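You operate a simulated robot arm through the tools that you are given. There is no shell and no other tool.

Carry out the task below with a simulated robot arm. There is one attempt and no reset: what you move stays moved.

TASK
Put one scoop of ice in the yellow cup.
Fine: level, with the blue scoop, none spilt; scoop back, ice tub shut, cup in the white tray. Set down upright: blue scoop, what you pick out.

It is judged by the outcome, as a careful person would: the job done as asked, and still so three seconds after it is handed in. It fails if anything else is knocked over, pushed out of place, dropped, spilled or broken.

THE ROBOT
A 7-joint arm with a two-finger parallel gripper, fixed in place. Base frame: the origin is on the floor under the middle of its stand, x ahead of it, y to its left, z up; the work surface is at about z = 850. Units: mm, rad, N and s.
It reaches about 1372 mm from its shoulder. Its first joint turns from -2.601 to 2.601 rad. Payload 3.43 kg.
The TCP is the grasp point between the finger pads, 30 mm short of the fingertips. In the tool frame z runs along the fingers and y along their closing line. The gripper opens to 94 mm. The fingers are 28 mm wide and 10 mm thick; the gripper's body (50 by 96 mm) begins 55 mm behind the TCP.
Orientation is that of the tool frame in the base frame, as [roll, pitch, yaw] about the fixed x, y, z axes, in that order (R = Rz(yaw) Ry(pitch) Rx(roll)). With the fingers straight down and closing along the base's y, the tool's x points along the base's -x, its y along +y and its z along -z.

THE INTERFACE
- The arm moves only by the tool send_rows. Its argument "commands" is a list of rows, each a list of 7 numbers: the gripper command, from -1 (fully open) to 1 (shut), values between in proportion, then the shift along the tool's x, y, z in mm, then the turn, a rotation vector about the tool's x, y, z in degrees. In form: [[fingers, tx, ty, tz, ax, ay, az], ...]. A call has 1 to 20 rows; each row shifts and turns the commanded pose from where the row before left it, along the tool's axes as they then stand. Rows are played at 5 a second. More than 50 mm and 0.15 rad between two rows, or a gripper value outside its range, and nothing of the call is played. Where a pose cannot be reached the arm comes as near as it can. A force on the tool above 90 N (or 10 N above the force at the start of the call, whichever is more), or a blocked arm, ends the call early, and 0.2 s more pass. Each finger travels about 45 mm/s and halts on what it meets, pressing with about 33 N; the grip force reading is that of the motor and also rises with nothing between the fingers. The clock runs only during rows and for 0.2 s after the last one: add rows that do not move to give the fingers time. The reply holds the time, the measured pose of the TCP, the force on the tool along the base axes, the opening and the grip force, in the units named above and with some noise, with the torque about the TCP (base axes, N m) and any sound that the robot's microphone picked up.
- Cameras (640 x 400 px; columns grow to the right, rows downward): "scene" is fixed at [400.7, 648.8, 1626.4]; the picture's right is [-0.36, -0.93, 0.00], its down [-0.90, 0.35, -0.26] and it looks along [0.24, -0.09, -0.97] (base axes); focal length 266 px, centre (320, 200). "wrist" rides on the gripper at [76, 14, -102] in the tool frame; the picture's right is [-0.18, 0.98, 0.00], its down [-0.75, -0.14, -0.64] and it looks along [-0.63, -0.12, 0.77] (tool axes); focal length 243 px, centre (320, 200). There is no depth. A picture from a camera that has moved, and an enlarged one, comes with that camera's place and axes in the base frame and with its lens.
- snapshot(camera): a new picture of that camera. The clock stands still meanwhile.
- close_up(camera, box): a new picture of the part [left, top, right, bottom] of that camera's present view, enlarged. The clock stands still meanwhile.
- finish_job(): hands the job in; it is judged then, once.

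Places have to be worked out from the pictures, the camera data and where the tool is seen. Open the gripper and draw the arm clear of the work before you hand the job in, unless the task says otherwise.

The tools are called as a command line: name --pt "numbers of a row" for each row, then --argument value for the rest, lists and objects as JSON in quotes. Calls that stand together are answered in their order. send_rows: Moves the arm, as the interface text tells. Its arguments: {"type":"object","properties":{"commands":{"type":"array","items":{"type":"array","items":{"type":"number"}}}},"required":["commands"]} The other tools are called the same way: snapshot (camera) takes a picture; close_up (camera, box) takes an enlarged picture of a part of a camera's view; finish_job () hands the job in.

At the start:

```text
t: 0.0
tcp_pos: [730.8, 664.4, 1190.7]
ee_rot: [-3.141, 0.0, -3.141]
contact_force: [0.8, -0.4, -0.1]
wrist_torque: [0.0, 0.0, -0.01]
grip_width: 94.1
finger_force: 0.0
```

scene: 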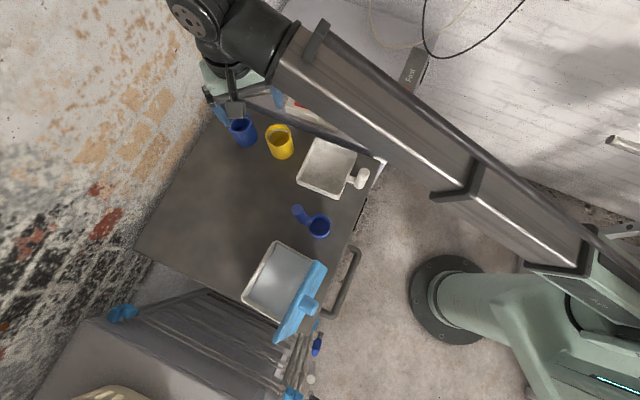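
wrist: 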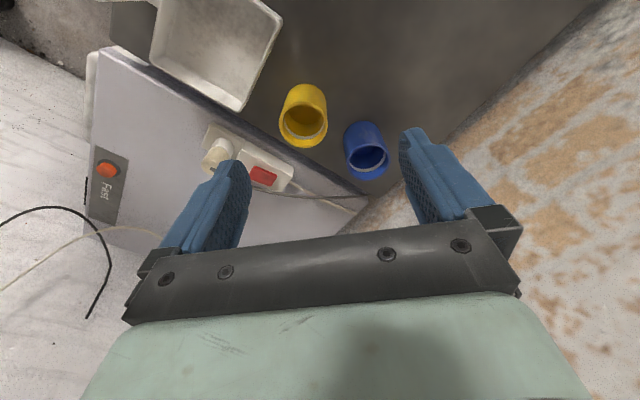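

The scene shows a blue cup, a yellow cup, a white tray, a blue scoop, and a tub with a light-blue lid leaning or lying by it. I'll take enlarged pictures first to understand each object.

close_up --camera "scene" --box '[220, 220, 380, 350]'

close_up --camera "scene" --box '[200, 80, 400, 220]'

close_up --camera "scene" --box '[260, 180, 360, 260]'

snapshot --camera "wrist"

```text
3.08 times, centred on (300, 285) of scene
camera zoom: at [400.7, 648.8, 1626.4], right [-0.36, -0.93, 0.0], down [-0.9, 0.35, -0.26], along [0.24, -0.09, -0.97], focal length 819 px, centre (382, -62)
```

zoom: 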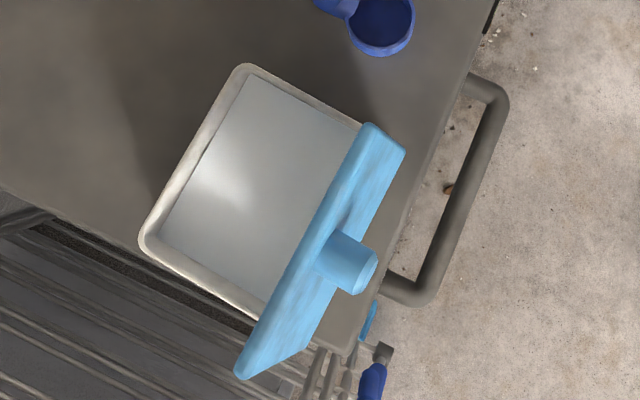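

```text
2.86 times, centred on (300, 150) of scene
camera zoom: at [400.7, 648.8, 1626.4], right [-0.36, -0.93, 0.0], down [-0.9, 0.35, -0.26], along [0.24, -0.09, -0.97], focal length 760 px, centre (377, 343)
```

zoom: 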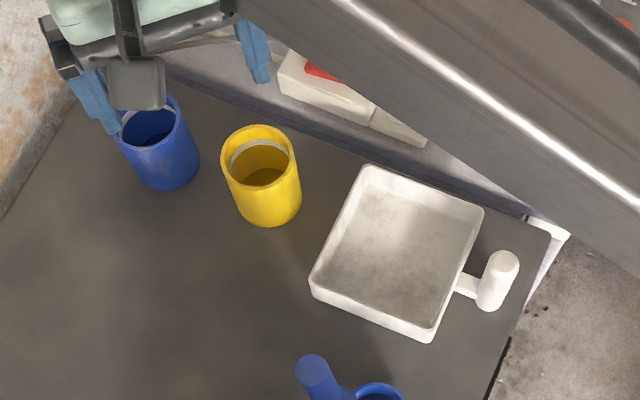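

```text
5.00 times, centred on (310, 220) of scene
camera zoom: at [400.7, 648.8, 1626.4], right [-0.36, -0.93, 0.0], down [-0.9, 0.35, -0.26], along [0.24, -0.09, -0.97], focal length 1331 px, centre (370, 100)
```

zoom: 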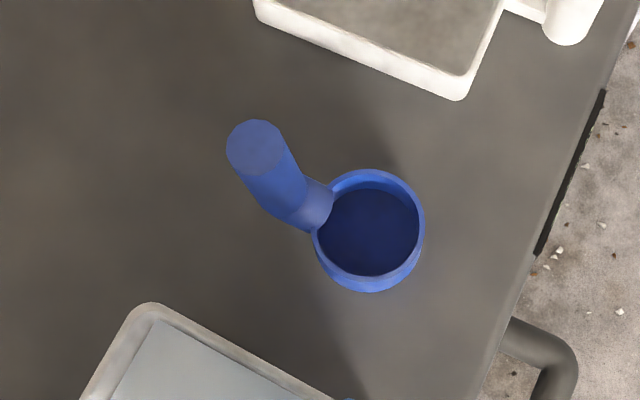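

```text
taken
camera wrist: at [654.1, 678.4, 1294.1], right [0.18, 0.98, 0.0], down [0.75, -0.14, 0.64], along [0.63, -0.12, -0.77], focal length 243 px, centre (320, 200)
```

wrist: 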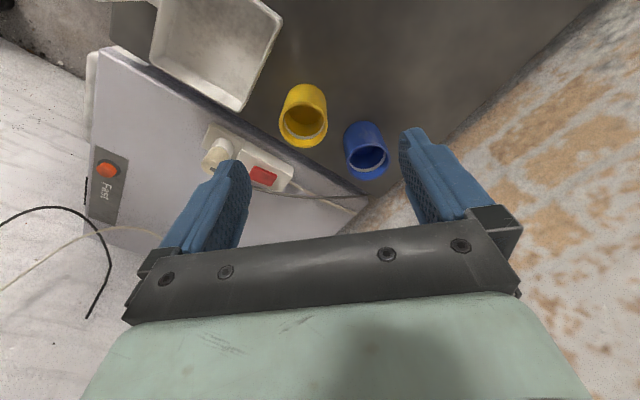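

The tub (centre near x 420, y 755) seems to have its lid standing open at one edge. The scoop is near (514, 605) with an upright handle, the tray near (680, 513), and the yellow cup near (790, 633). I'll move the arm back, high above the table, to look at the tub and scoop with the wrist camera.

send_rows --pt "-1 40 3.6 -6 0 0 0" --pt "-1 40 3.6 -6 0 0 0" --pt "-1 40 3.6 -6 0 0 0" --pt "-1 40 3.6 -6 0 0 0" --pt "-1 40 3.6 -6 0 0 0" --pt "-1 40 3.6 -6 0 0 0" --pt "-1 40 3.6 -6 0 0 0" --pt "-1 40 3.6 -6 0 0 0" --pt "-1 40 3.6 -6 0 0 0" --pt "-1 40 3.6 -6 0 0 0" --pt "-1 0 0 0 0 0 0" --pt "-1 0 0 0 0 0 0"

```text
t: 2.6
tcp_pos: [345.5, 730.0, 1183.2]
ee_rot: [3.128, 0.007, -3.141]
contact_force: [-0.9, -0.4, -0.2]
wrist_torque: [0.01, 0.0, -0.01]
grip_width: 93.8
finger_force: 0.1
out of reach, approached as far as the arm can: row 5, 6, 7, 8, 9, 10
```

The arm couldn't quite reach that height, but it's now near (345, 730, 1183). I'll look with both cameras.

snapshot --camera "wrist"

snapshot --camera "scene"

```text
taken
camera wrist: at [267.6, 741.6, 1286.3], right [0.18, 0.98, 0.02], down [0.75, -0.15, 0.64], along [0.64, -0.11, -0.76], focal length 243 px, centre (320, 200)
```

wrist: 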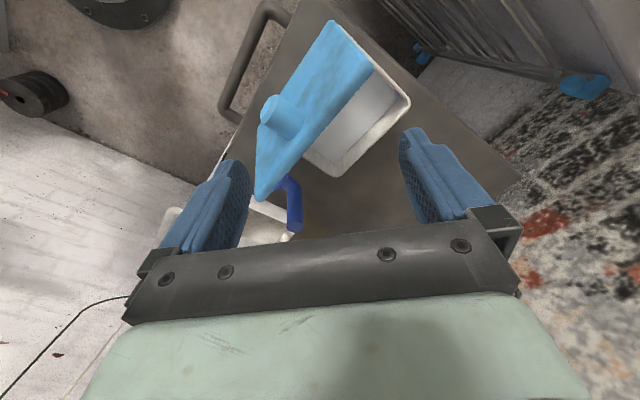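

```text
taken
```

scene: 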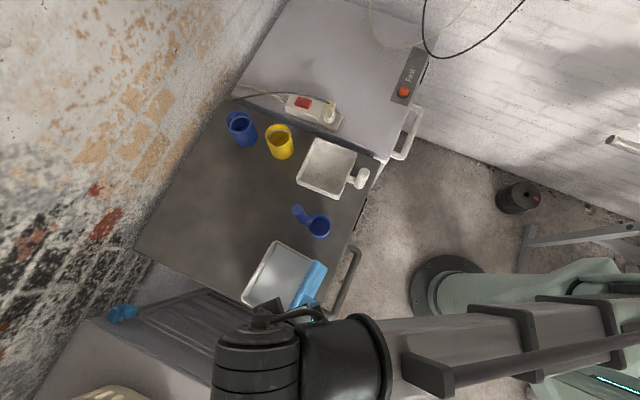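

The lid looks tilted and hinged at the tub's robot-side edge, with a knob on its outside. I'll enlarge to check.

close_up --camera "wrist" --box '[220, 0, 440, 220]'

close_up --camera "scene" --box '[210, 60, 400, 240]'

close_up --camera "scene" --box '[220, 220, 380, 340]'

```text
1.82 times, centred on (330, 110) of wrist
camera zoom: at [267.6, 741.6, 1286.3], right [0.18, 0.98, 0.02], down [0.75, -0.15, 0.64], along [0.64, -0.11, -0.76], focal length 441 px, centre (302, 364)
```

zoom: 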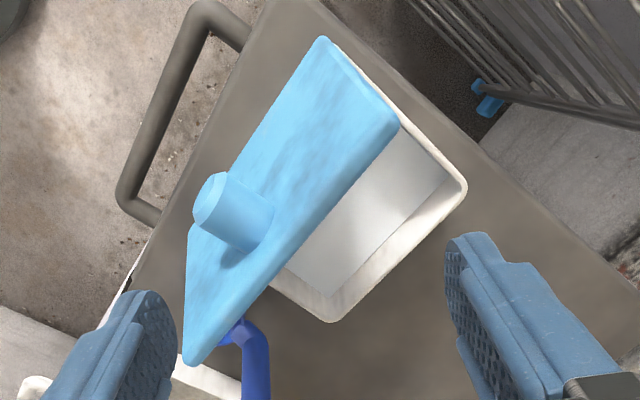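

```text
2.22 times, centred on (305, 150) of scene
camera zoom: at [400.7, 648.8, 1626.4], right [-0.36, -0.93, 0.0], down [-0.9, 0.35, -0.26], along [0.24, -0.09, -0.97], focal length 592 px, centre (353, 311)
```

zoom: 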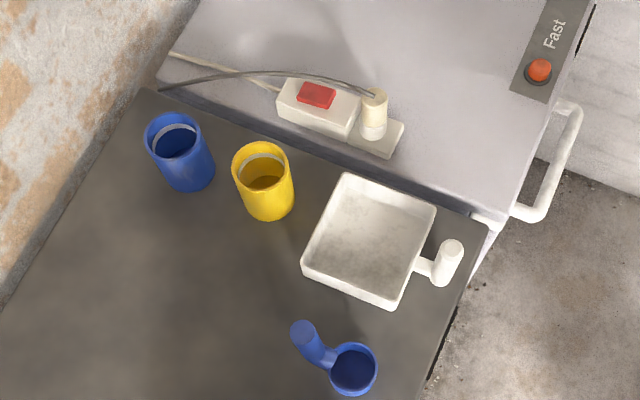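

```text
3.33 times, centred on (300, 280) of scene
camera zoom: at [400.7, 648.8, 1626.4], right [-0.36, -0.93, 0.0], down [-0.9, 0.35, -0.26], along [0.24, -0.09, -0.97], focal length 887 px, centre (387, -67)
```

zoom: 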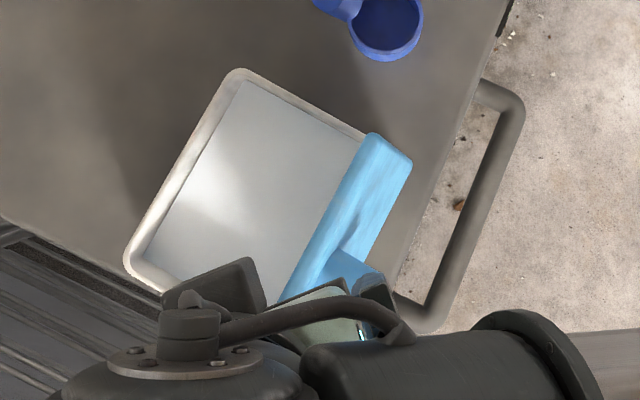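

The lid is a slab standing open roughly 75° on a hinge at the robot side of the tub, with its knob facing the robot. I'll shift over the table and turn the wrist so the camera looks back into the tub.

send_rows --pt "-1 -40 0 0 0 0 0" --pt "-1 -40 0 0 0 0 0" --pt "-1 -40 0 0 0 0 0" --pt "-1 -40 0 0 0 0 0" --pt "-1 -40 0 0 0 0 0" --pt "-1 0 0 0 0 0 8" --pt "-1 0 0 0 0 0 8" --pt "-1 0 0 0 0 0 8" --pt "-1 0 0 0 0 0 8" --pt "-1 0 0 0 0 0 8" --pt "-1 0 0 0 0 0 8" --pt "-1 0 0 0 0 0 8" --pt "-1 0 0 0 0 0 8" --pt "-1 0 0 0 0 0 8" --pt "-1 0 0 0 0 0 8" --pt "-1 0 0 0 0 0 0"

```text
t: 6.0
tcp_pos: [546.8, 730.0, 1183.4]
ee_rot: [3.141, 0.0, 1.743]
contact_force: [0.0, 0.3, 0.1]
wrist_torque: [0.01, 0.0, -0.02]
grip_width: 94.0
finger_force: 0.1
```

The rotation worked. I'll continue turning so the camera looks at the tub from its open side, and shift over a little.

send_rows --pt "-1 0 0 0 0 0 7.75" --pt "-1 0 0 0 0 0 7.75" --pt "-1 0 0 0 0 0 7.75" --pt "-1 0 0 0 0 0 7.75" --pt "-1 0 0 0 0 0 7.75" --pt "-1 0 0 0 0 0 7.75" --pt "-1 0 0 0 0 0 7.75" --pt "-1 0 0 0 0 0 7.75" --pt "-1 20 -32 0 0 0 0" --pt "-1 20 -32 0 0 0 0" --pt "-1 20 -32 0 0 0 0" --pt "-1 0 0 0 0 0 0" --pt "-1 0 0 0 0 0 0"

snapshot --camera "wrist"

snapshot --camera "scene"

```text
t: 8.8
tcp_pos: [551.0, 788.6, 1183.3]
ee_rot: [3.129, 0.003, 1.133]
contact_force: [-1.1, 0.3, 0.3]
wrist_torque: [-0.01, 0.01, -0.01]
grip_width: 94.1
finger_force: 0.0
out of reach, approached as far as the arm can: row 5, 6, 7, 8, 9, 10, 11
```

```text
taken
camera wrist: at [595.0, 851.0, 1287.1], right [0.81, -0.58, 0.01], down [-0.45, -0.62, 0.64], along [-0.37, -0.53, -0.77], focal length 243 px, centre (320, 200)
```

wrist: 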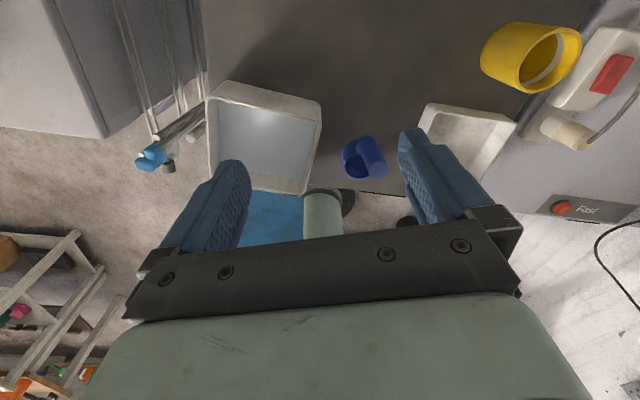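

```text
taken
```

scene: 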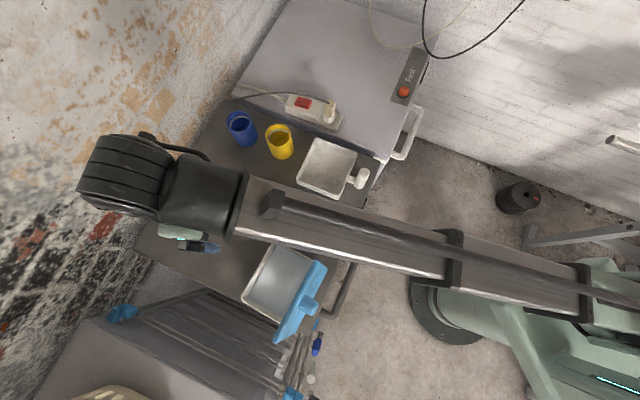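

The wrist hit its turning limit at yaw ≈ 1.13, but the tub interior is visible. I'll enlarge the tub, the scoop and the yellow cup.

close_up --camera "wrist" --box '[190, 70, 410, 210]'

close_up --camera "wrist" --box '[330, 120, 410, 190]'

close_up --camera "wrist" --box '[420, 10, 640, 180]'

```text
2.86 times, centred on (300, 140) of wrist
camera zoom: at [595.0, 851.0, 1287.1], right [0.81, -0.58, 0.01], down [-0.45, -0.62, 0.64], along [-0.37, -0.53, -0.77], focal length 693 px, centre (377, 371)
```

zoom: 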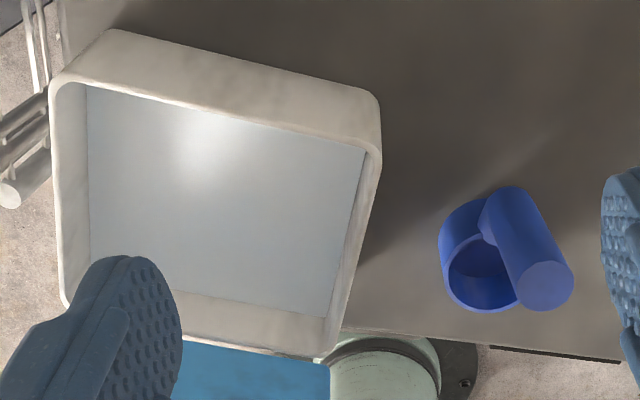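

```text
5.71 times, centred on (370, 155) of wrist
camera zoom: at [595.0, 851.0, 1287.1], right [0.81, -0.58, 0.01], down [-0.45, -0.62, 0.64], along [-0.37, -0.53, -0.77], focal length 1386 px, centre (34, 457)
```

zoom: 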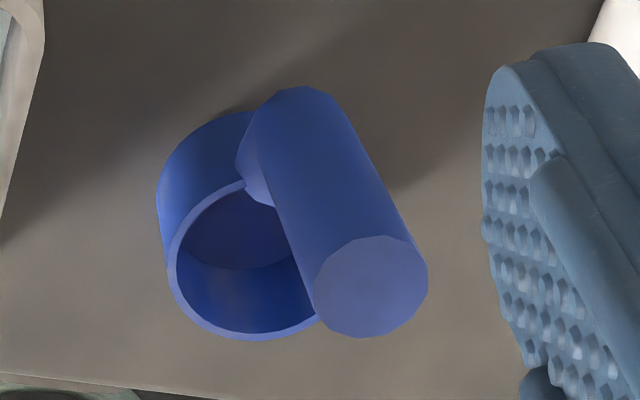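

```text
2.35 times, centred on (530, 95) of wrist
camera zoom: at [595.0, 851.0, 1287.1], right [0.81, -0.58, 0.01], down [-0.45, -0.62, 0.64], along [-0.37, -0.53, -0.77], focal length 571 px, centre (-174, 447)
```

zoom: 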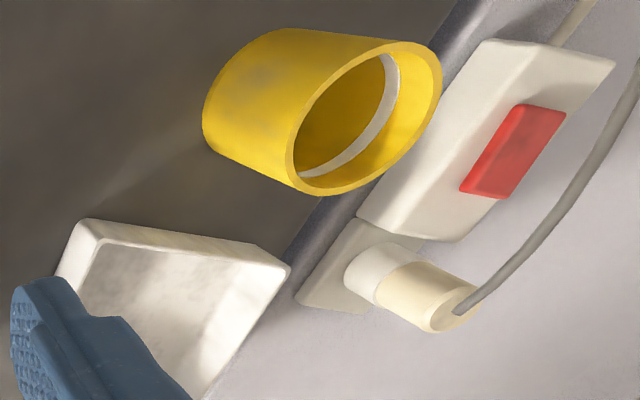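

The ice is a smooth surface about 35 mm below the tub rim (rim z ≈ 935, ice z ≈ 900). The scoop's bowl is centred near (514, 606) with its rim at z ≈ 900, and its upright handle is near (555, 649) with its top at z ≈ 1000. Next I'll turn the wrist back and go look at the cups and tray.

send_rows --pt "-1 0 0 0 0 0 -8.5" --pt "-1 0 0 0 0 0 -8.5" --pt "-1 0 0 0 0 0 -8.5" --pt "-1 0 0 0 0 0 -8.5" --pt "-1 0 0 0 0 0 -8.5" --pt "-1 0 0 0 0 0 -8.5" --pt "-1 0 0 0 0 0 -8.5" --pt "-1 0 0 0 0 0 -8.5" --pt "-1 0 0 0 0 0 -8.5" --pt "-1 0 0 0 0 0 -8.5" --pt "-1 0 0 0 0 0 -8.5" --pt "-1 0 0 0 0 0 -8.5" --pt "-1 0 0 0 0 0 -8.5" --pt "-1 0 0 0 0 0 -8.5" --pt "-1 0 0 0 0 0 -8.5" --pt "-1 0 0 0 0 0 -8.5" --pt "-1 0 0 0 0 0 -8.5" --pt "-1 0 0 0 0 0 -8.5" --pt "-1 0 0 0 0 0 0"

```text
t: 12.8
tcp_pos: [551.4, 787.9, 1182.9]
ee_rot: [-3.138, 0.002, -2.521]
contact_force: [0.2, 0.1, -0.2]
wrist_torque: [0.01, -0.01, -0.02]
grip_width: 94.0
finger_force: 0.0
```

Yaw is now about -2.52. I'll move to roughly (692, 552, 1100), from where the camera should look down on the yellow cup and the tray.

send_rows --pt "-1 3.3 -39.1 11.9 0 0 0" --pt "-1 3.3 -39.1 11.9 0 0 0" --pt "-1 3.3 -39.1 11.9 0 0 0" --pt "-1 3.3 -39.1 11.9 0 0 0" --pt "-1 3.3 -39.1 11.9 0 0 0" --pt "-1 3.3 -39.1 11.9 0 0 0" --pt "-1 3.3 -39.1 11.9 0 0 0" --pt "-1 0 0 0 0 0 0" --pt "-1 0 0 0 0 0 0"

snapshot --camera "wrist"

snapshot --camera "scene"

```text
t: 14.8
tcp_pos: [690.0, 549.9, 1101.9]
ee_rot: [-3.137, 0.003, -2.523]
contact_force: [-0.4, 0.1, 1.0]
wrist_torque: [-0.01, -0.02, 0.0]
grip_width: 94.3
finger_force: 0.0
```

```text
taken
camera wrist: at [619.1, 517.0, 1204.3], right [-0.42, 0.91, 0.0], down [0.69, 0.32, 0.64], along [0.59, 0.27, -0.77], focal length 243 px, centre (320, 200)
```

wrist: 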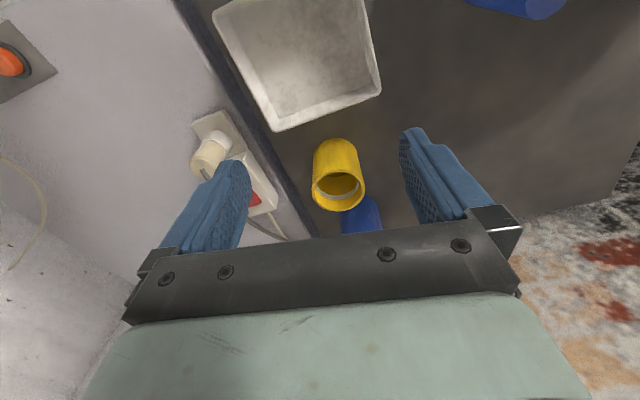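

```text
taken
```

scene: 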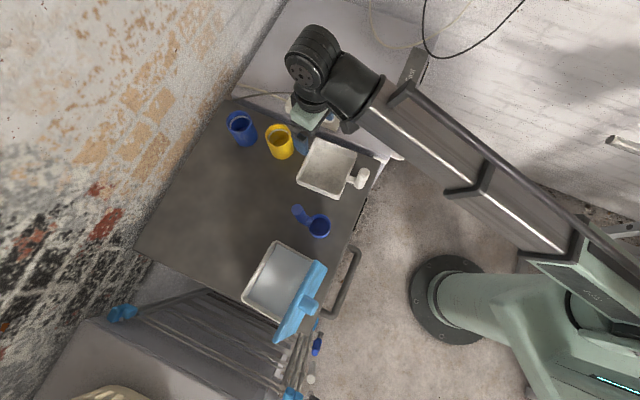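

Both are in view. I'll enlarge them for measuring.

close_up --camera "wrist" --box '[280, 120, 400, 240]'

close_up --camera "wrist" --box '[200, 0, 400, 140]'

close_up --camera "scene" --box '[220, 95, 320, 175]'

close_up --camera "scene" --box '[280, 125, 380, 205]'

```text
3.33 times, centred on (340, 180) of wrist
camera zoom: at [619.1, 517.0, 1204.3], right [-0.42, 0.91, 0.0], down [0.69, 0.32, 0.64], along [0.59, 0.27, -0.77], focal length 809 px, centre (253, 267)
```

zoom: 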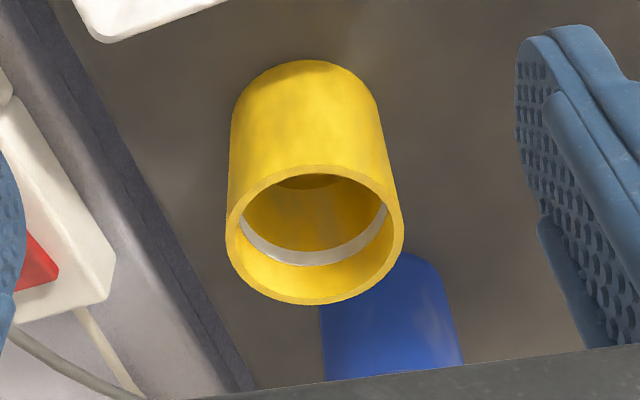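

```text
2.86 times, centred on (300, 70) of wrist
camera zoom: at [619.1, 517.0, 1204.3], right [-0.42, 0.91, 0.0], down [0.69, 0.32, 0.64], along [0.59, 0.27, -0.77], focal length 693 px, centre (377, 571)
```

zoom: 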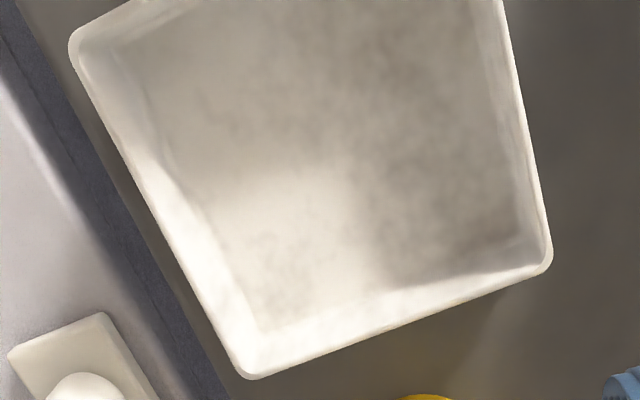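

```text
5.00 times, centred on (270, 135) of scene
camera zoom: at [400.7, 648.8, 1626.4], right [-0.36, -0.93, 0.0], down [-0.9, 0.35, -0.26], along [0.24, -0.09, -0.97], focal length 1331 px, centre (570, 525)
```

zoom: 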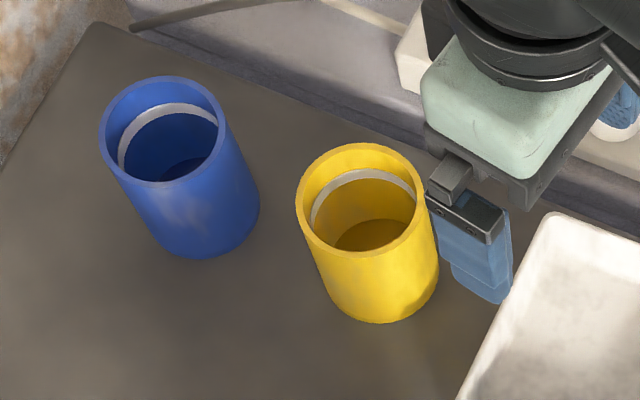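

```text
5.00 times, centred on (330, 165) of scene
camera zoom: at [400.7, 648.8, 1626.4], right [-0.36, -0.93, 0.0], down [-0.9, 0.35, -0.26], along [0.24, -0.09, -0.97], focal length 1331 px, centre (270, 375)
```

zoom: 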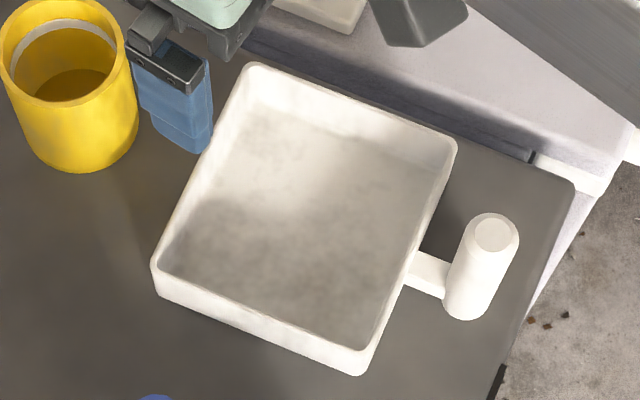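

The cup's rim centre works out at (792, 624, 944), about 73 mm across, and the tray's centre at (674, 521) with its rim near z 895. I'll bring the open gripper over the yellow cup at a safe height and check the alignment.

send_rows --pt "-1 -31.5 0.3 10.5 0 0 0" --pt "-1 -31.5 0.3 10.5 0 0 0" --pt "-1 -31.5 0.3 10.5 0 0 0" --pt "-1 -31.5 0.3 10.5 0 0 0" --pt "-1 0 0 0 0 0 0" --pt "-1 0 0 0 0 0 0"

snapshot --camera "wrist"

snapshot --camera "scene"

```text
t: 16.2
tcp_pos: [794.7, 624.0, 1058.6]
ee_rot: [-3.137, 0.002, -2.524]
contact_force: [-0.2, -0.9, 0.2]
wrist_torque: [0.02, -0.04, 0.0]
grip_width: 94.0
finger_force: 0.0
```

```text
taken
camera wrist: at [723.2, 591.1, 1163.0], right [-0.42, 0.91, 0.0], down [0.69, 0.32, 0.64], along [0.59, 0.27, -0.77], focal length 243 px, centre (320, 200)
```

wrist: 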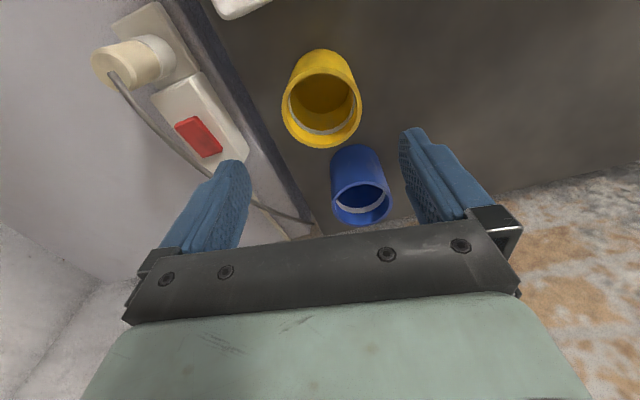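

```text
taken
```

scene: 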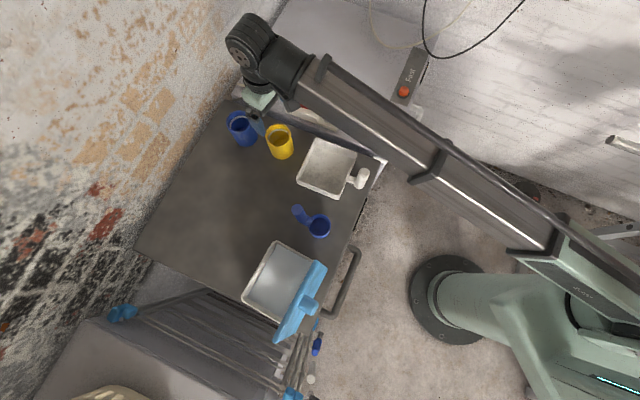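

The cup sits at (791, 624), within a few mm of the TCP in plan. I'll correct by 3 and 2 mm and lower to z ≈ 925 with the fingers open around the cup.

send_rows --pt "-1 3 2 20 0 0 0" --pt "-1 0 0 25 0 0 0" --pt "-1 0 0 25 0 0 0" --pt "-1 0 0 22 0 0 0" --pt "-1 0 0 22 0 0 0" --pt "-1 0 0 19 0 0 0" --pt "-1 0 0 0 0 0 0" --pt "-1 0 0 0 0 0 0"

snapshot --camera "wrist"

close_up --camera "scene" --box '[220, 85, 340, 175]'

```text
t: 18.0
tcp_pos: [790.8, 624.1, 927.0]
ee_rot: [-3.14, 0.001, -2.524]
contact_force: [0.0, -0.4, 0.2]
wrist_torque: [-0.03, 0.02, 0.0]
grip_width: 94.1
finger_force: 0.0
```

```text
taken
camera wrist: at [719.4, 590.9, 1029.9], right [-0.42, 0.91, 0.0], down [0.69, 0.32, 0.64], along [0.59, 0.27, -0.77], focal length 243 px, centre (320, 200)
```

wrist: 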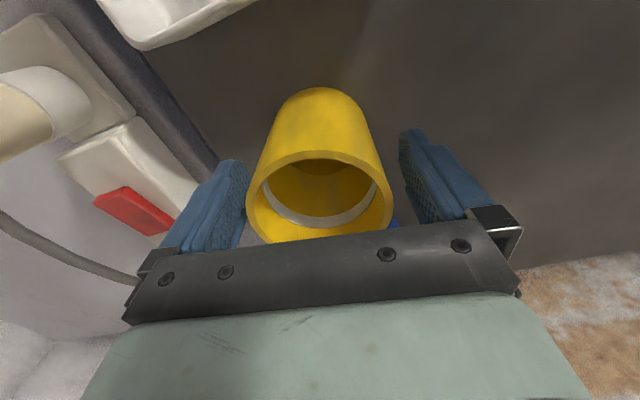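

```text
4.44 times, centred on (280, 130) of scene
camera zoom: at [400.7, 648.8, 1626.4], right [-0.36, -0.93, 0.0], down [-0.9, 0.35, -0.26], along [0.24, -0.09, -0.97], focal length 1183 px, centre (498, 511)
```

zoom: 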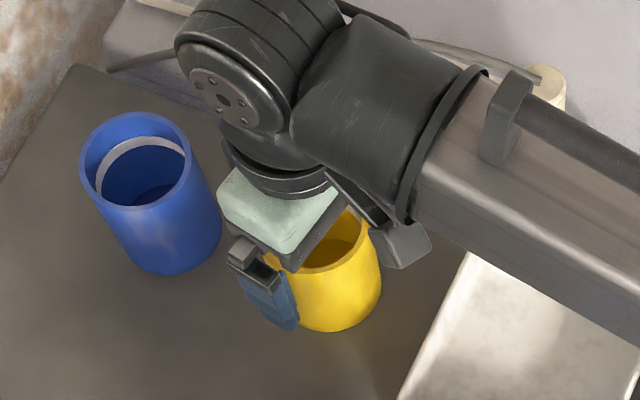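

The cup is centred between the fingers with no contact. I'll close on it.

send_rows --pt "1 0 0 0 0 0 0" --pt "1 0 0 0 0 0 0" --pt "1 0 0 0 0 0 0" --pt "1 0 0 0 0 0 0" --pt "1 0 0 0 0 0 0"

```text
t: 19.2
tcp_pos: [791.1, 623.6, 927.1]
ee_rot: [-3.139, 0.002, -2.523]
contact_force: [-0.1, 0.6, 1.2]
wrist_torque: [0.17, 0.04, 0.01]
grip_width: 72.4
finger_force: 33.2
```

The cup is gripped at 72.4 mm. I'll lift it 75 mm, carry it over the tray's centre, and check before lowering.

send_rows --pt "1 0 0 -15 0 0 0" --pt "1 0 0 -20 0 0 0" --pt "1 0 0 -20 0 0 0" --pt "1 0 0 -20 0 0 0" --pt "1 0 0 0 0 0 0" --pt "1 26 -2.7 0 0 0 0" --pt "1 26 -2.7 0 0 0 0" --pt "1 26 -2.7 0 0 0 0" --pt "1 26 -2.7 0 0 0 0" --pt "1 26 -2.7 0 0 0 0" --pt "1 24.5 -2.5 0 0 0 0" --pt "1 0 0 0 0 0 0" --pt "1 0 0 0 0 0 0"

snapshot --camera "wrist"

close_up --camera "scene" --box '[260, 115, 400, 215]'

```text
t: 22.0
tcp_pos: [672.8, 521.6, 1001.0]
ee_rot: [-3.137, 0.003, -2.524]
contact_force: [-0.5, 0.5, -1.5]
wrist_torque: [-0.01, 0.0, 0.01]
grip_width: 72.4
finger_force: 32.7
```

```text
taken
camera wrist: at [602.3, 490.1, 1104.7], right [-0.42, 0.91, 0.0], down [0.69, 0.32, 0.64], along [0.59, 0.27, -0.77], focal length 243 px, centre (320, 200)
```

wrist: 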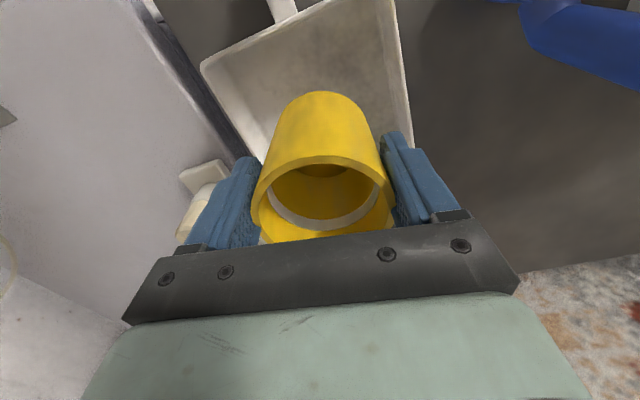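

```text
4.00 times, centred on (330, 165) of scene
camera zoom: at [400.7, 648.8, 1626.4], right [-0.36, -0.93, 0.0], down [-0.9, 0.35, -0.26], along [0.24, -0.09, -0.97], focal length 1065 px, centre (280, 340)
```

zoom: 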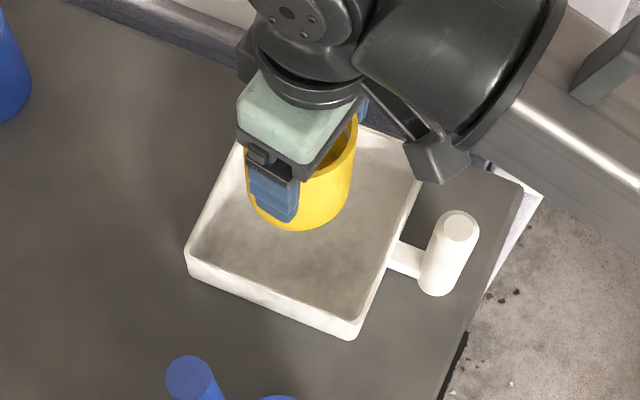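

The cup is centred over the tray floor. I'll lower it to just above the floor, then step down gently to feel contact.

send_rows --pt "1 0 0 20 0 0 0" --pt "1 0 0 20 0 0 0" --pt "1 0 0 18 0 0 0" --pt "1 0 0 4 0 0 0" --pt "1 0 0 0 0 0 0"

```text
t: 23.2
tcp_pos: [674.1, 522.6, 937.8]
ee_rot: [-3.139, 0.003, -2.523]
contact_force: [-0.4, 0.4, -1.6]
wrist_torque: [0.01, -0.02, 0.01]
grip_width: 72.2
finger_force: 32.9
```

Still hanging free (about -1.6 N vertical). I'll go down in 1.5 mm steps.

send_rows --pt "1 0 0 1.5 0 0 0" --pt "1 0 0 1.5 0 0 0" --pt "1 0 0 0 0 0 0"

```text
t: 24.0
tcp_pos: [672.9, 521.5, 937.3]
ee_rot: [3.142, 0.003, -2.524]
contact_force: [0.6, -0.8, -1.6]
wrist_torque: [-0.02, 0.05, 0.0]
grip_width: 72.2
finger_force: 33.1
```

send_rows --pt "1 0 0 1.5 0 0 0" --pt "1 0 0 1.5 0 0 0" --pt "1 0 0 0 0 0 0"

```text
t: 24.8
tcp_pos: [675.1, 522.1, 933.4]
ee_rot: [-3.137, 0.001, -2.524]
contact_force: [0.1, 0.1, -1.4]
wrist_torque: [-0.07, 0.02, 0.02]
grip_width: 71.9
finger_force: 32.6
```

No contact yet; I continue down in small steps.

send_rows --pt "1 0 0 1 0 0 0" --pt "1 0 0 1 0 0 0" --pt "1 0 0 0 0 0 0"

```text
t: 25.6
tcp_pos: [673.9, 522.2, 932.7]
ee_rot: [-3.139, 0.001, -2.524]
contact_force: [0.6, -0.3, 1.7]
wrist_torque: [0.12, 0.01, -0.02]
grip_width: 72.3
finger_force: 33.0
```

The cup now rests on the tray floor (vertical force turned positive). I'll open the fingers and rise straight up.

send_rows --pt "-0.8 0 0 0 0 0 0" --pt "-0.8 0 0 0 0 0 0" --pt "-0.8 0 0 0 0 0 0" --pt "-0.8 0 0 -10 0 0 0" --pt "-0.8 0 0 -25 0 0 0" --pt "-0.8 0 0 -35 0 0 0" --pt "-0.8 0 0 -40 0 0 0" --pt "-1 0 0 -40 0 0 0" --pt "-1 0 0 0 0 0 0"

snapshot --camera "wrist"

close_up --camera "scene" --box '[260, 115, 400, 215]'

```text
t: 27.6
tcp_pos: [674.4, 522.2, 1079.9]
ee_rot: [-3.138, 0.002, -2.523]
contact_force: [-0.6, 0.2, -0.4]
wrist_torque: [0.01, 0.02, -0.02]
grip_width: 94.1
finger_force: 0.2
```

```text
taken
camera wrist: at [602.6, 489.7, 1183.8], right [-0.42, 0.91, 0.0], down [0.69, 0.32, 0.64], along [0.59, 0.27, -0.77], focal length 243 px, centre (320, 200)
```

wrist: 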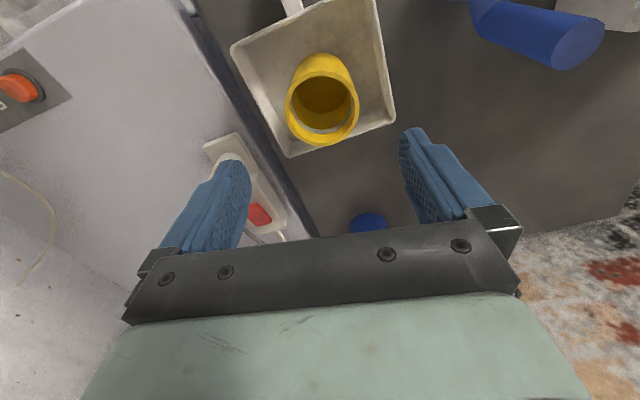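

```text
4.00 times, centred on (330, 165) of scene
camera zoom: at [400.7, 648.8, 1626.4], right [-0.36, -0.93, 0.0], down [-0.9, 0.35, -0.26], along [0.24, -0.09, -0.97], focal length 1065 px, centre (280, 340)
```

zoom: 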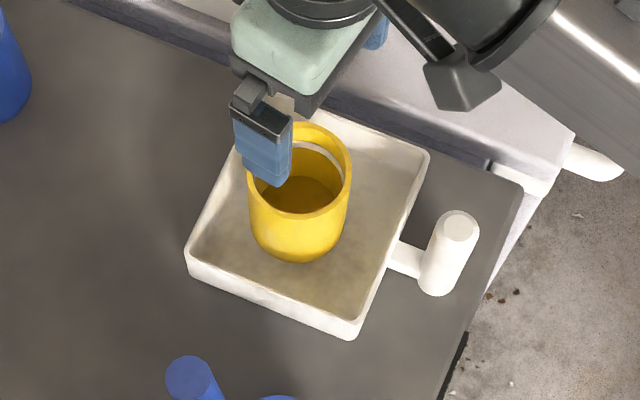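

The cup stands in the middle of the tray (centre ≈ (674, 522), rim z ≈ 950). The tray's upright handle, with its top near z 975, is on the robot side, so I should pour from another direction. I'll test now, with an empty gripper at a safe height, whether the arm can tilt with the tool coming in from the right side.

send_rows --pt "-1 0 0 -30 0 0 0" --pt "-1 0 0 -30 0 0 0" --pt "-1 0 0 0 0 0 -8.2" --pt "-1 0 0 0 0 0 -8.2" --pt "-1 0 0 0 0 0 -8.2" --pt "-1 0 0 0 0 0 -8.2" --pt "-1 0 0 0 0 0 -8.2" --pt "-1 0 0 0 0 0 -8.2" --pt "-1 0 0 0 0 0 -8.2" --pt "-1 0 0 0 0 0 -8.2" --pt "-1 0 0 0 -8 0 0" --pt "-1 0 0 0 0 0 0"

```text
t: 30.2
tcp_pos: [673.5, 522.8, 1138.8]
ee_rot: [3.084, 0.003, -1.377]
contact_force: [-0.8, 1.1, 0.1]
wrist_torque: [0.02, 0.0, 0.0]
grip_width: 94.0
finger_force: 0.1
out of reach, approached as far as the arm can: row 11
```

I put the turn in the wrong column there (about tool x), and the arm stopped at about 3°. I'll undo that small tilt and try the intended tilt about tool y.

send_rows --pt "-1 0 0 0 3.3 0 0" --pt "-1 0 0 0 0 -8 0" --pt "-1 0 0 0 0 -8 0" --pt "-1 0 0 0 0 -8 0" --pt "-1 0 0 0 0 -8 0" --pt "-1 0 0 0 0 -8 0" --pt "-1 0 0 0 0 -8 0" --pt "-1 0 0 0 0 -8 0" --pt "-1 0 0 0 0 -8 0" --pt "-1 0 0 0 0 -8 0" --pt "-1 0 0 0 0 -8 0" --pt "-1 0 0 0 0 -8 0" --pt "-1 0 0 0 0 -8 0" --pt "-1 0 0 0 0 0 0"

snapshot --camera "scene"

```text
t: 33.2
tcp_pos: [674.1, 522.7, 1142.1]
ee_rot: [-0.006, 1.464, 1.758]
contact_force: [0.2, 0.0, 0.2]
wrist_torque: [0.04, -0.03, 0.03]
grip_width: 94.0
finger_force: 0.1
```

```text
taken
```

scene: 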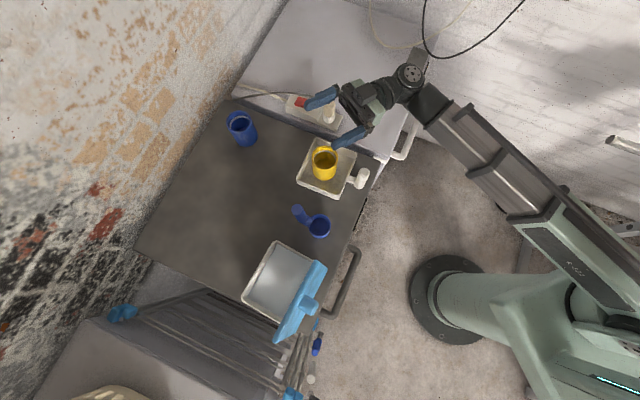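

A 96° tilt is reachable from this side. I'll test a bit further (to 120°), then look from the side at the table.

send_rows --pt "-1 0 0 0 0 -8 0" --pt "-1 0 0 0 0 -8 0" --pt "-1 0 0 0 0 -8 0" --pt "-1 0 0 0 0 0 0"

snapshot --camera "wrist"

```text
t: 34.2
tcp_pos: [672.3, 522.4, 1143.1]
ee_rot: [-0.001, 1.044, 1.762]
contact_force: [-0.3, 0.6, 0.4]
wrist_torque: [0.03, -0.03, 0.01]
grip_width: 94.2
finger_force: 0.0
```

```text
taken
camera wrist: at [667.8, 469.9, 1025.2], right [-0.95, -0.28, 0.16], down [0.32, -0.89, 0.33], along [0.05, 0.36, 0.93], focal length 243 px, centre (320, 200)
```

wrist: 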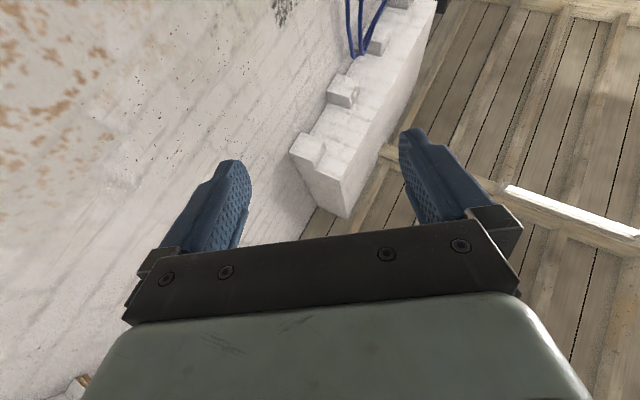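

A 120° tilt works too. Now I'll untilt and turn back towards the yaw for grasping the scoop.

send_rows --pt "-1 0 0 0 0 8 0" --pt "-1 0 0 0 0 8 0" --pt "-1 0 0 0 0 8 0" --pt "-1 0 0 0 0 8 0" --pt "-1 0 0 0 0 8 0" --pt "-1 0 0 0 0 8 0" --pt "-1 0 0 0 0 8 0" --pt "-1 0 0 0 0 8 0" --pt "-1 0 0 0 0 8 0" --pt "-1 0 0 0 0 8 0" --pt "-1 0 0 0 0 8 0" --pt "-1 0 0 0 0 8 0" --pt "-1 0 0 0 0 8 0" --pt "-1 0 0 0 0 8 0" --pt "-1 0 0 0 0 8 0" --pt "-1 0 0 0 0 0 0"

```text
t: 37.6
tcp_pos: [672.3, 523.1, 1141.6]
ee_rot: [-3.141, -0.001, -1.379]
contact_force: [0.0, 1.0, 0.7]
wrist_torque: [-0.01, 0.04, 0.03]
grip_width: 94.2
finger_force: 0.0
```

Upright again. I'll turn to yaw ≈ 226° (so tool x points along the scoop from handle to bowl) and move above the scoop handle.

send_rows --pt "-1 0 0 0 0 0 7.8" --pt "-1 0 0 0 0 0 7.8" --pt "-1 0 0 0 0 0 7.8" --pt "-1 0 0 0 0 0 7.8" --pt "-1 0 0 0 0 0 7.8" --pt "-1 0 0 0 0 0 7.8" --pt "-1 0 0 0 0 0 7.8" --pt "-1 -2 34.4 8 0 0 0" --pt "-1 -2 34.4 8 0 0 0" --pt "-1 -2 34.4 8 0 0 0" --pt "-1 -2 34.4 8 0 0 0" --pt "-1 -2 34.4 8 0 0 0" --pt "-1 0 0 0 0 0 0" --pt "-1 0 0 0 0 0 0"

snapshot --camera "wrist"

snapshot --camera "scene"

```text
t: 40.6
tcp_pos: [556.4, 647.4, 1099.2]
ee_rot: [3.14, 0.003, -2.332]
contact_force: [0.2, -0.8, -0.5]
wrist_torque: [-0.01, 0.01, -0.01]
grip_width: 94.0
finger_force: 0.0
```

```text
taken
camera wrist: at [492.8, 601.5, 1203.3], right [-0.58, 0.81, 0.0], down [0.62, 0.45, 0.64], along [0.52, 0.38, -0.77], focal length 243 px, centre (320, 200)
```

wrist: 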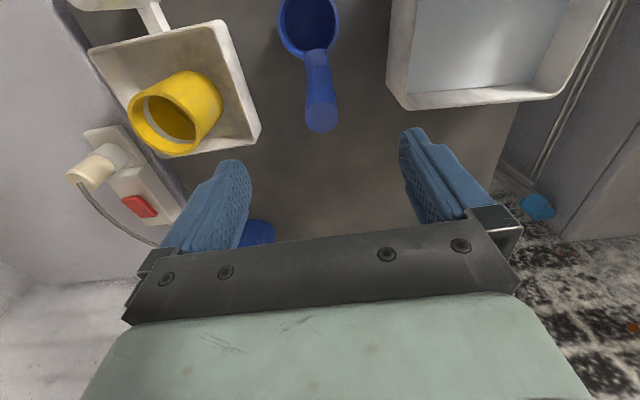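

```text
taken
```

scene: 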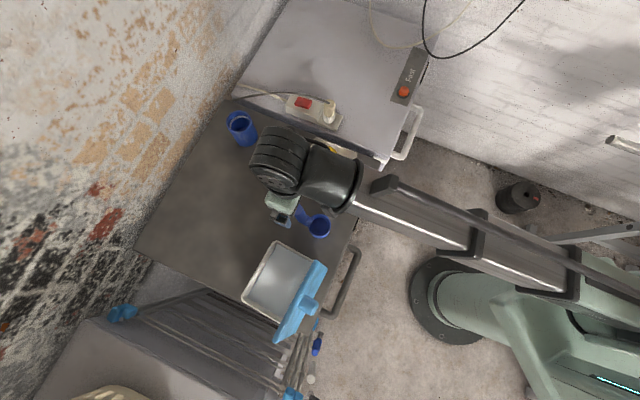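

I have a good view of the scoop and the tub interior. I'll enlarge both.

close_up --camera "wrist" --box '[260, 0, 380, 150]'

close_up --camera "wrist" --box '[370, 0, 620, 130]'

close_up --camera "wrist" --box '[60, 0, 270, 170]'

```text
2.67 times, centred on (320, 75) of wrist
camera zoom: at [492.8, 601.5, 1203.3], right [-0.58, 0.81, 0.0], down [0.62, 0.45, 0.64], along [0.52, 0.38, -0.77], focal length 647 px, centre (320, 533)
```

zoom: 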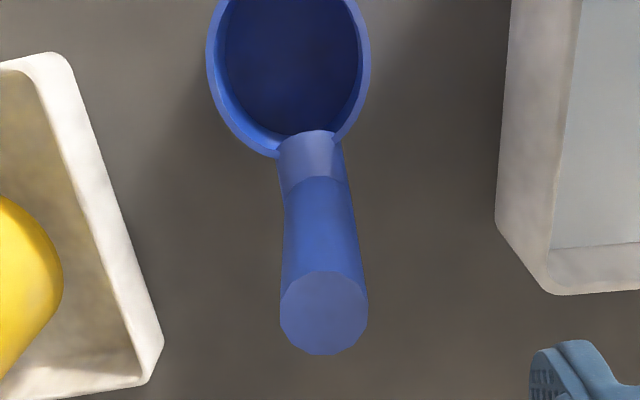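

```text
2.56 times, centred on (495, 65) of wrist
camera zoom: at [492.8, 601.5, 1203.3], right [-0.58, 0.81, 0.0], down [0.62, 0.45, 0.64], along [0.52, 0.38, -0.77], focal length 621 px, centre (-128, 546)
```

zoom: 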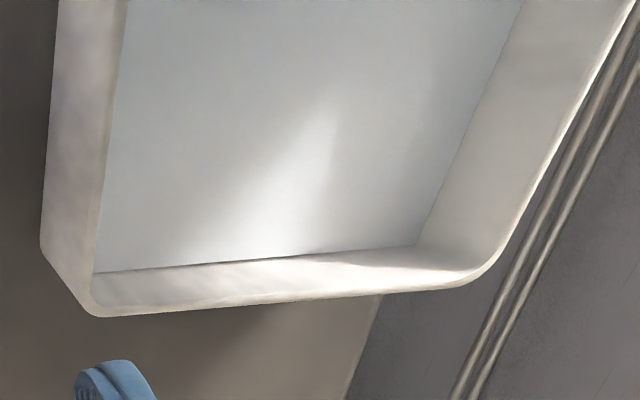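

```text
2.35 times, centred on (165, 85) of wrist
camera zoom: at [492.8, 601.5, 1203.3], right [-0.58, 0.81, 0.0], down [0.62, 0.45, 0.64], along [0.52, 0.38, -0.77], focal length 571 px, centre (685, 471)
```

zoom: 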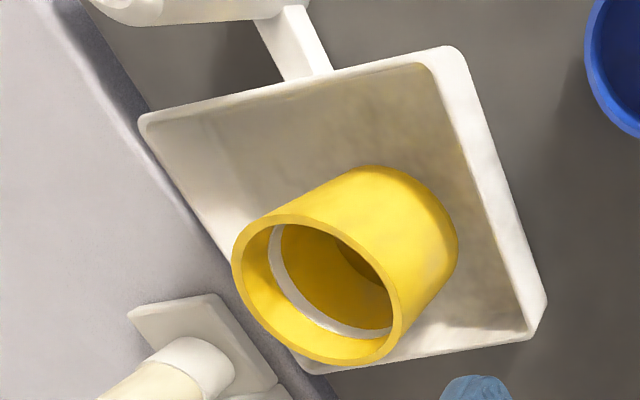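

The handle top centre is (555.5, 649) with a diameter of about 27.5 mm, and the bowl direction matches the tool's yaw. I'll lower the open fingers around the handle to z ≈ 962.

send_rows --pt "-1 -0.5 1.7 25 0 0 0" --pt "-1 0 0 30 0 0 0" --pt "-1 0 0 30 0 0 0" --pt "-1 0 0 30 0 0 0" --pt "-1 0 0 22 0 0 0" --pt "-1 0 0 0 0 0 0" --pt "-1 0 0 0 0 0 0"

snapshot --camera "wrist"

close_up --camera "scene" --box '[250, 180, 350, 260]'

```text
t: 42.2
tcp_pos: [555.3, 650.0, 963.9]
ee_rot: [3.14, 0.001, -2.33]
contact_force: [0.3, 1.1, -0.1]
wrist_torque: [-0.02, 0.01, -0.01]
grip_width: 93.9
finger_force: 0.1
```

```text
taken
camera wrist: at [491.9, 604.7, 1067.5], right [-0.59, 0.81, 0.0], down [0.62, 0.45, 0.64], along [0.52, 0.38, -0.77], focal length 243 px, centre (320, 200)
```

wrist: 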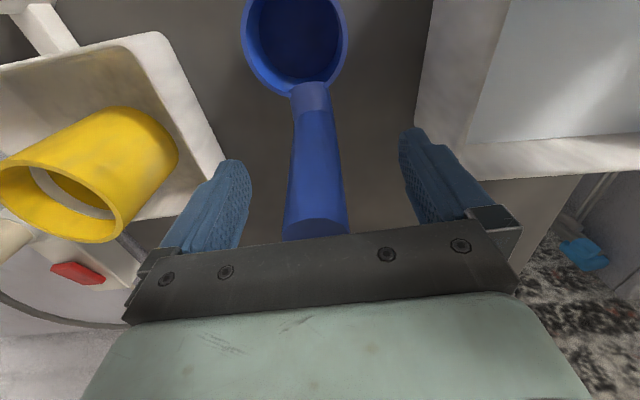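

```text
5.00 times, centred on (300, 220) of scene
camera zoom: at [400.7, 648.8, 1626.4], right [-0.36, -0.93, 0.0], down [-0.9, 0.35, -0.26], along [0.24, -0.09, -0.97], focal length 1331 px, centre (420, 100)
```

zoom: 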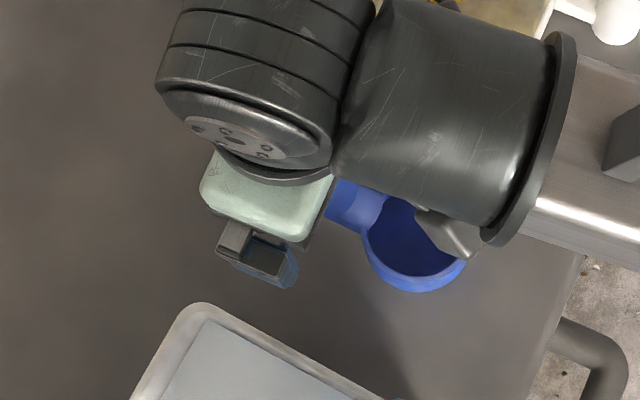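

The handle is centred between the fingers. I'll close the gripper on it.

send_rows --pt "1 0 0 0 0 0 0" --pt "1 0 0 0 0 0 0" --pt "1 0 0 0 0 0 0" --pt "1 0 0 0 0 0 0" --pt "1 0 0 0 0 0 0" --pt "1 0 0 0 0 0 0" --pt "1 0 0 0 0 0 0"

snapshot --camera "wrist"

```text
t: 43.8
tcp_pos: [555.3, 650.7, 963.4]
ee_rot: [3.139, 0.004, -2.331]
contact_force: [1.8, -1.0, 2.0]
wrist_torque: [-0.25, -0.12, 0.06]
grip_width: 28.3
finger_force: 32.8
```

```text
taken
camera wrist: at [491.9, 604.6, 1067.7], right [-0.59, 0.81, 0.0], down [0.62, 0.45, 0.64], along [0.52, 0.38, -0.77], focal length 243 px, centre (320, 200)
```

wrist: 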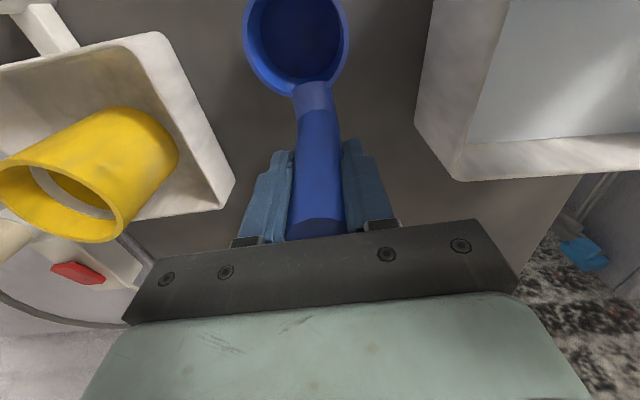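

The scoop is gripped (28.3 mm). Before leaving I note its home: TCP (555.3, 650.2, 963.5) at yaw -2.331. I'll lift it straight up and check the bowl and the wrist's clearance.

send_rows --pt "1 0 0 -5 0 0 0" --pt "1 0 0 -15 0 0 0" --pt "1 0 0 -30 0 0 0" --pt "1 0 0 -40 0 0 0" --pt "1 0 0 -40 0 0 0" --pt "1 0 0 0 0 0 0" --pt "1 0 0 0 0 0 0"

snapshot --camera "wrist"

close_up --camera "scene" --box '[250, 160, 390, 260]'

```text
t: 45.4
tcp_pos: [554.6, 648.0, 1094.4]
ee_rot: [3.141, 0.002, -2.331]
contact_force: [0.9, -1.4, -1.4]
wrist_torque: [0.05, -0.05, -0.01]
grip_width: 28.5
finger_force: 33.4
```

```text
taken
camera wrist: at [491.6, 602.0, 1197.3], right [-0.59, 0.81, 0.0], down [0.62, 0.45, 0.64], along [0.52, 0.38, -0.77], focal length 243 px, centre (320, 200)
```

wrist: 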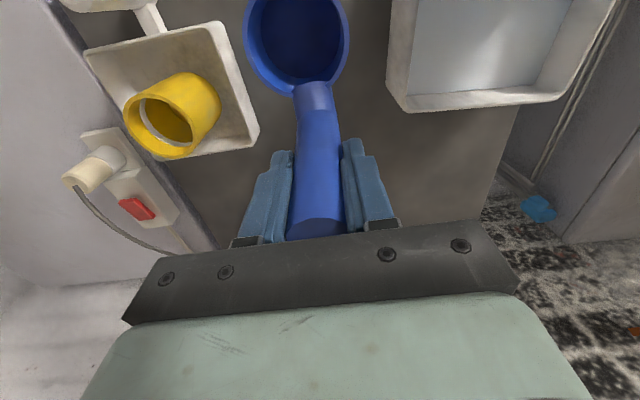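

```text
4.00 times, centred on (320, 210) of scene
camera zoom: at [400.7, 648.8, 1626.4], right [-0.36, -0.93, 0.0], down [-0.9, 0.35, -0.26], along [0.24, -0.09, -0.97], focal length 1065 px, centre (320, 160)
```

zoom: 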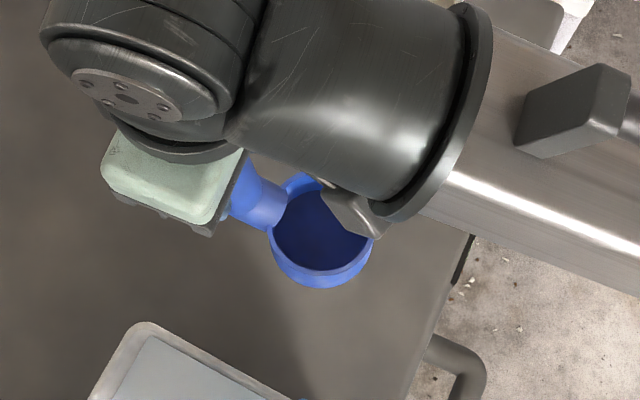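

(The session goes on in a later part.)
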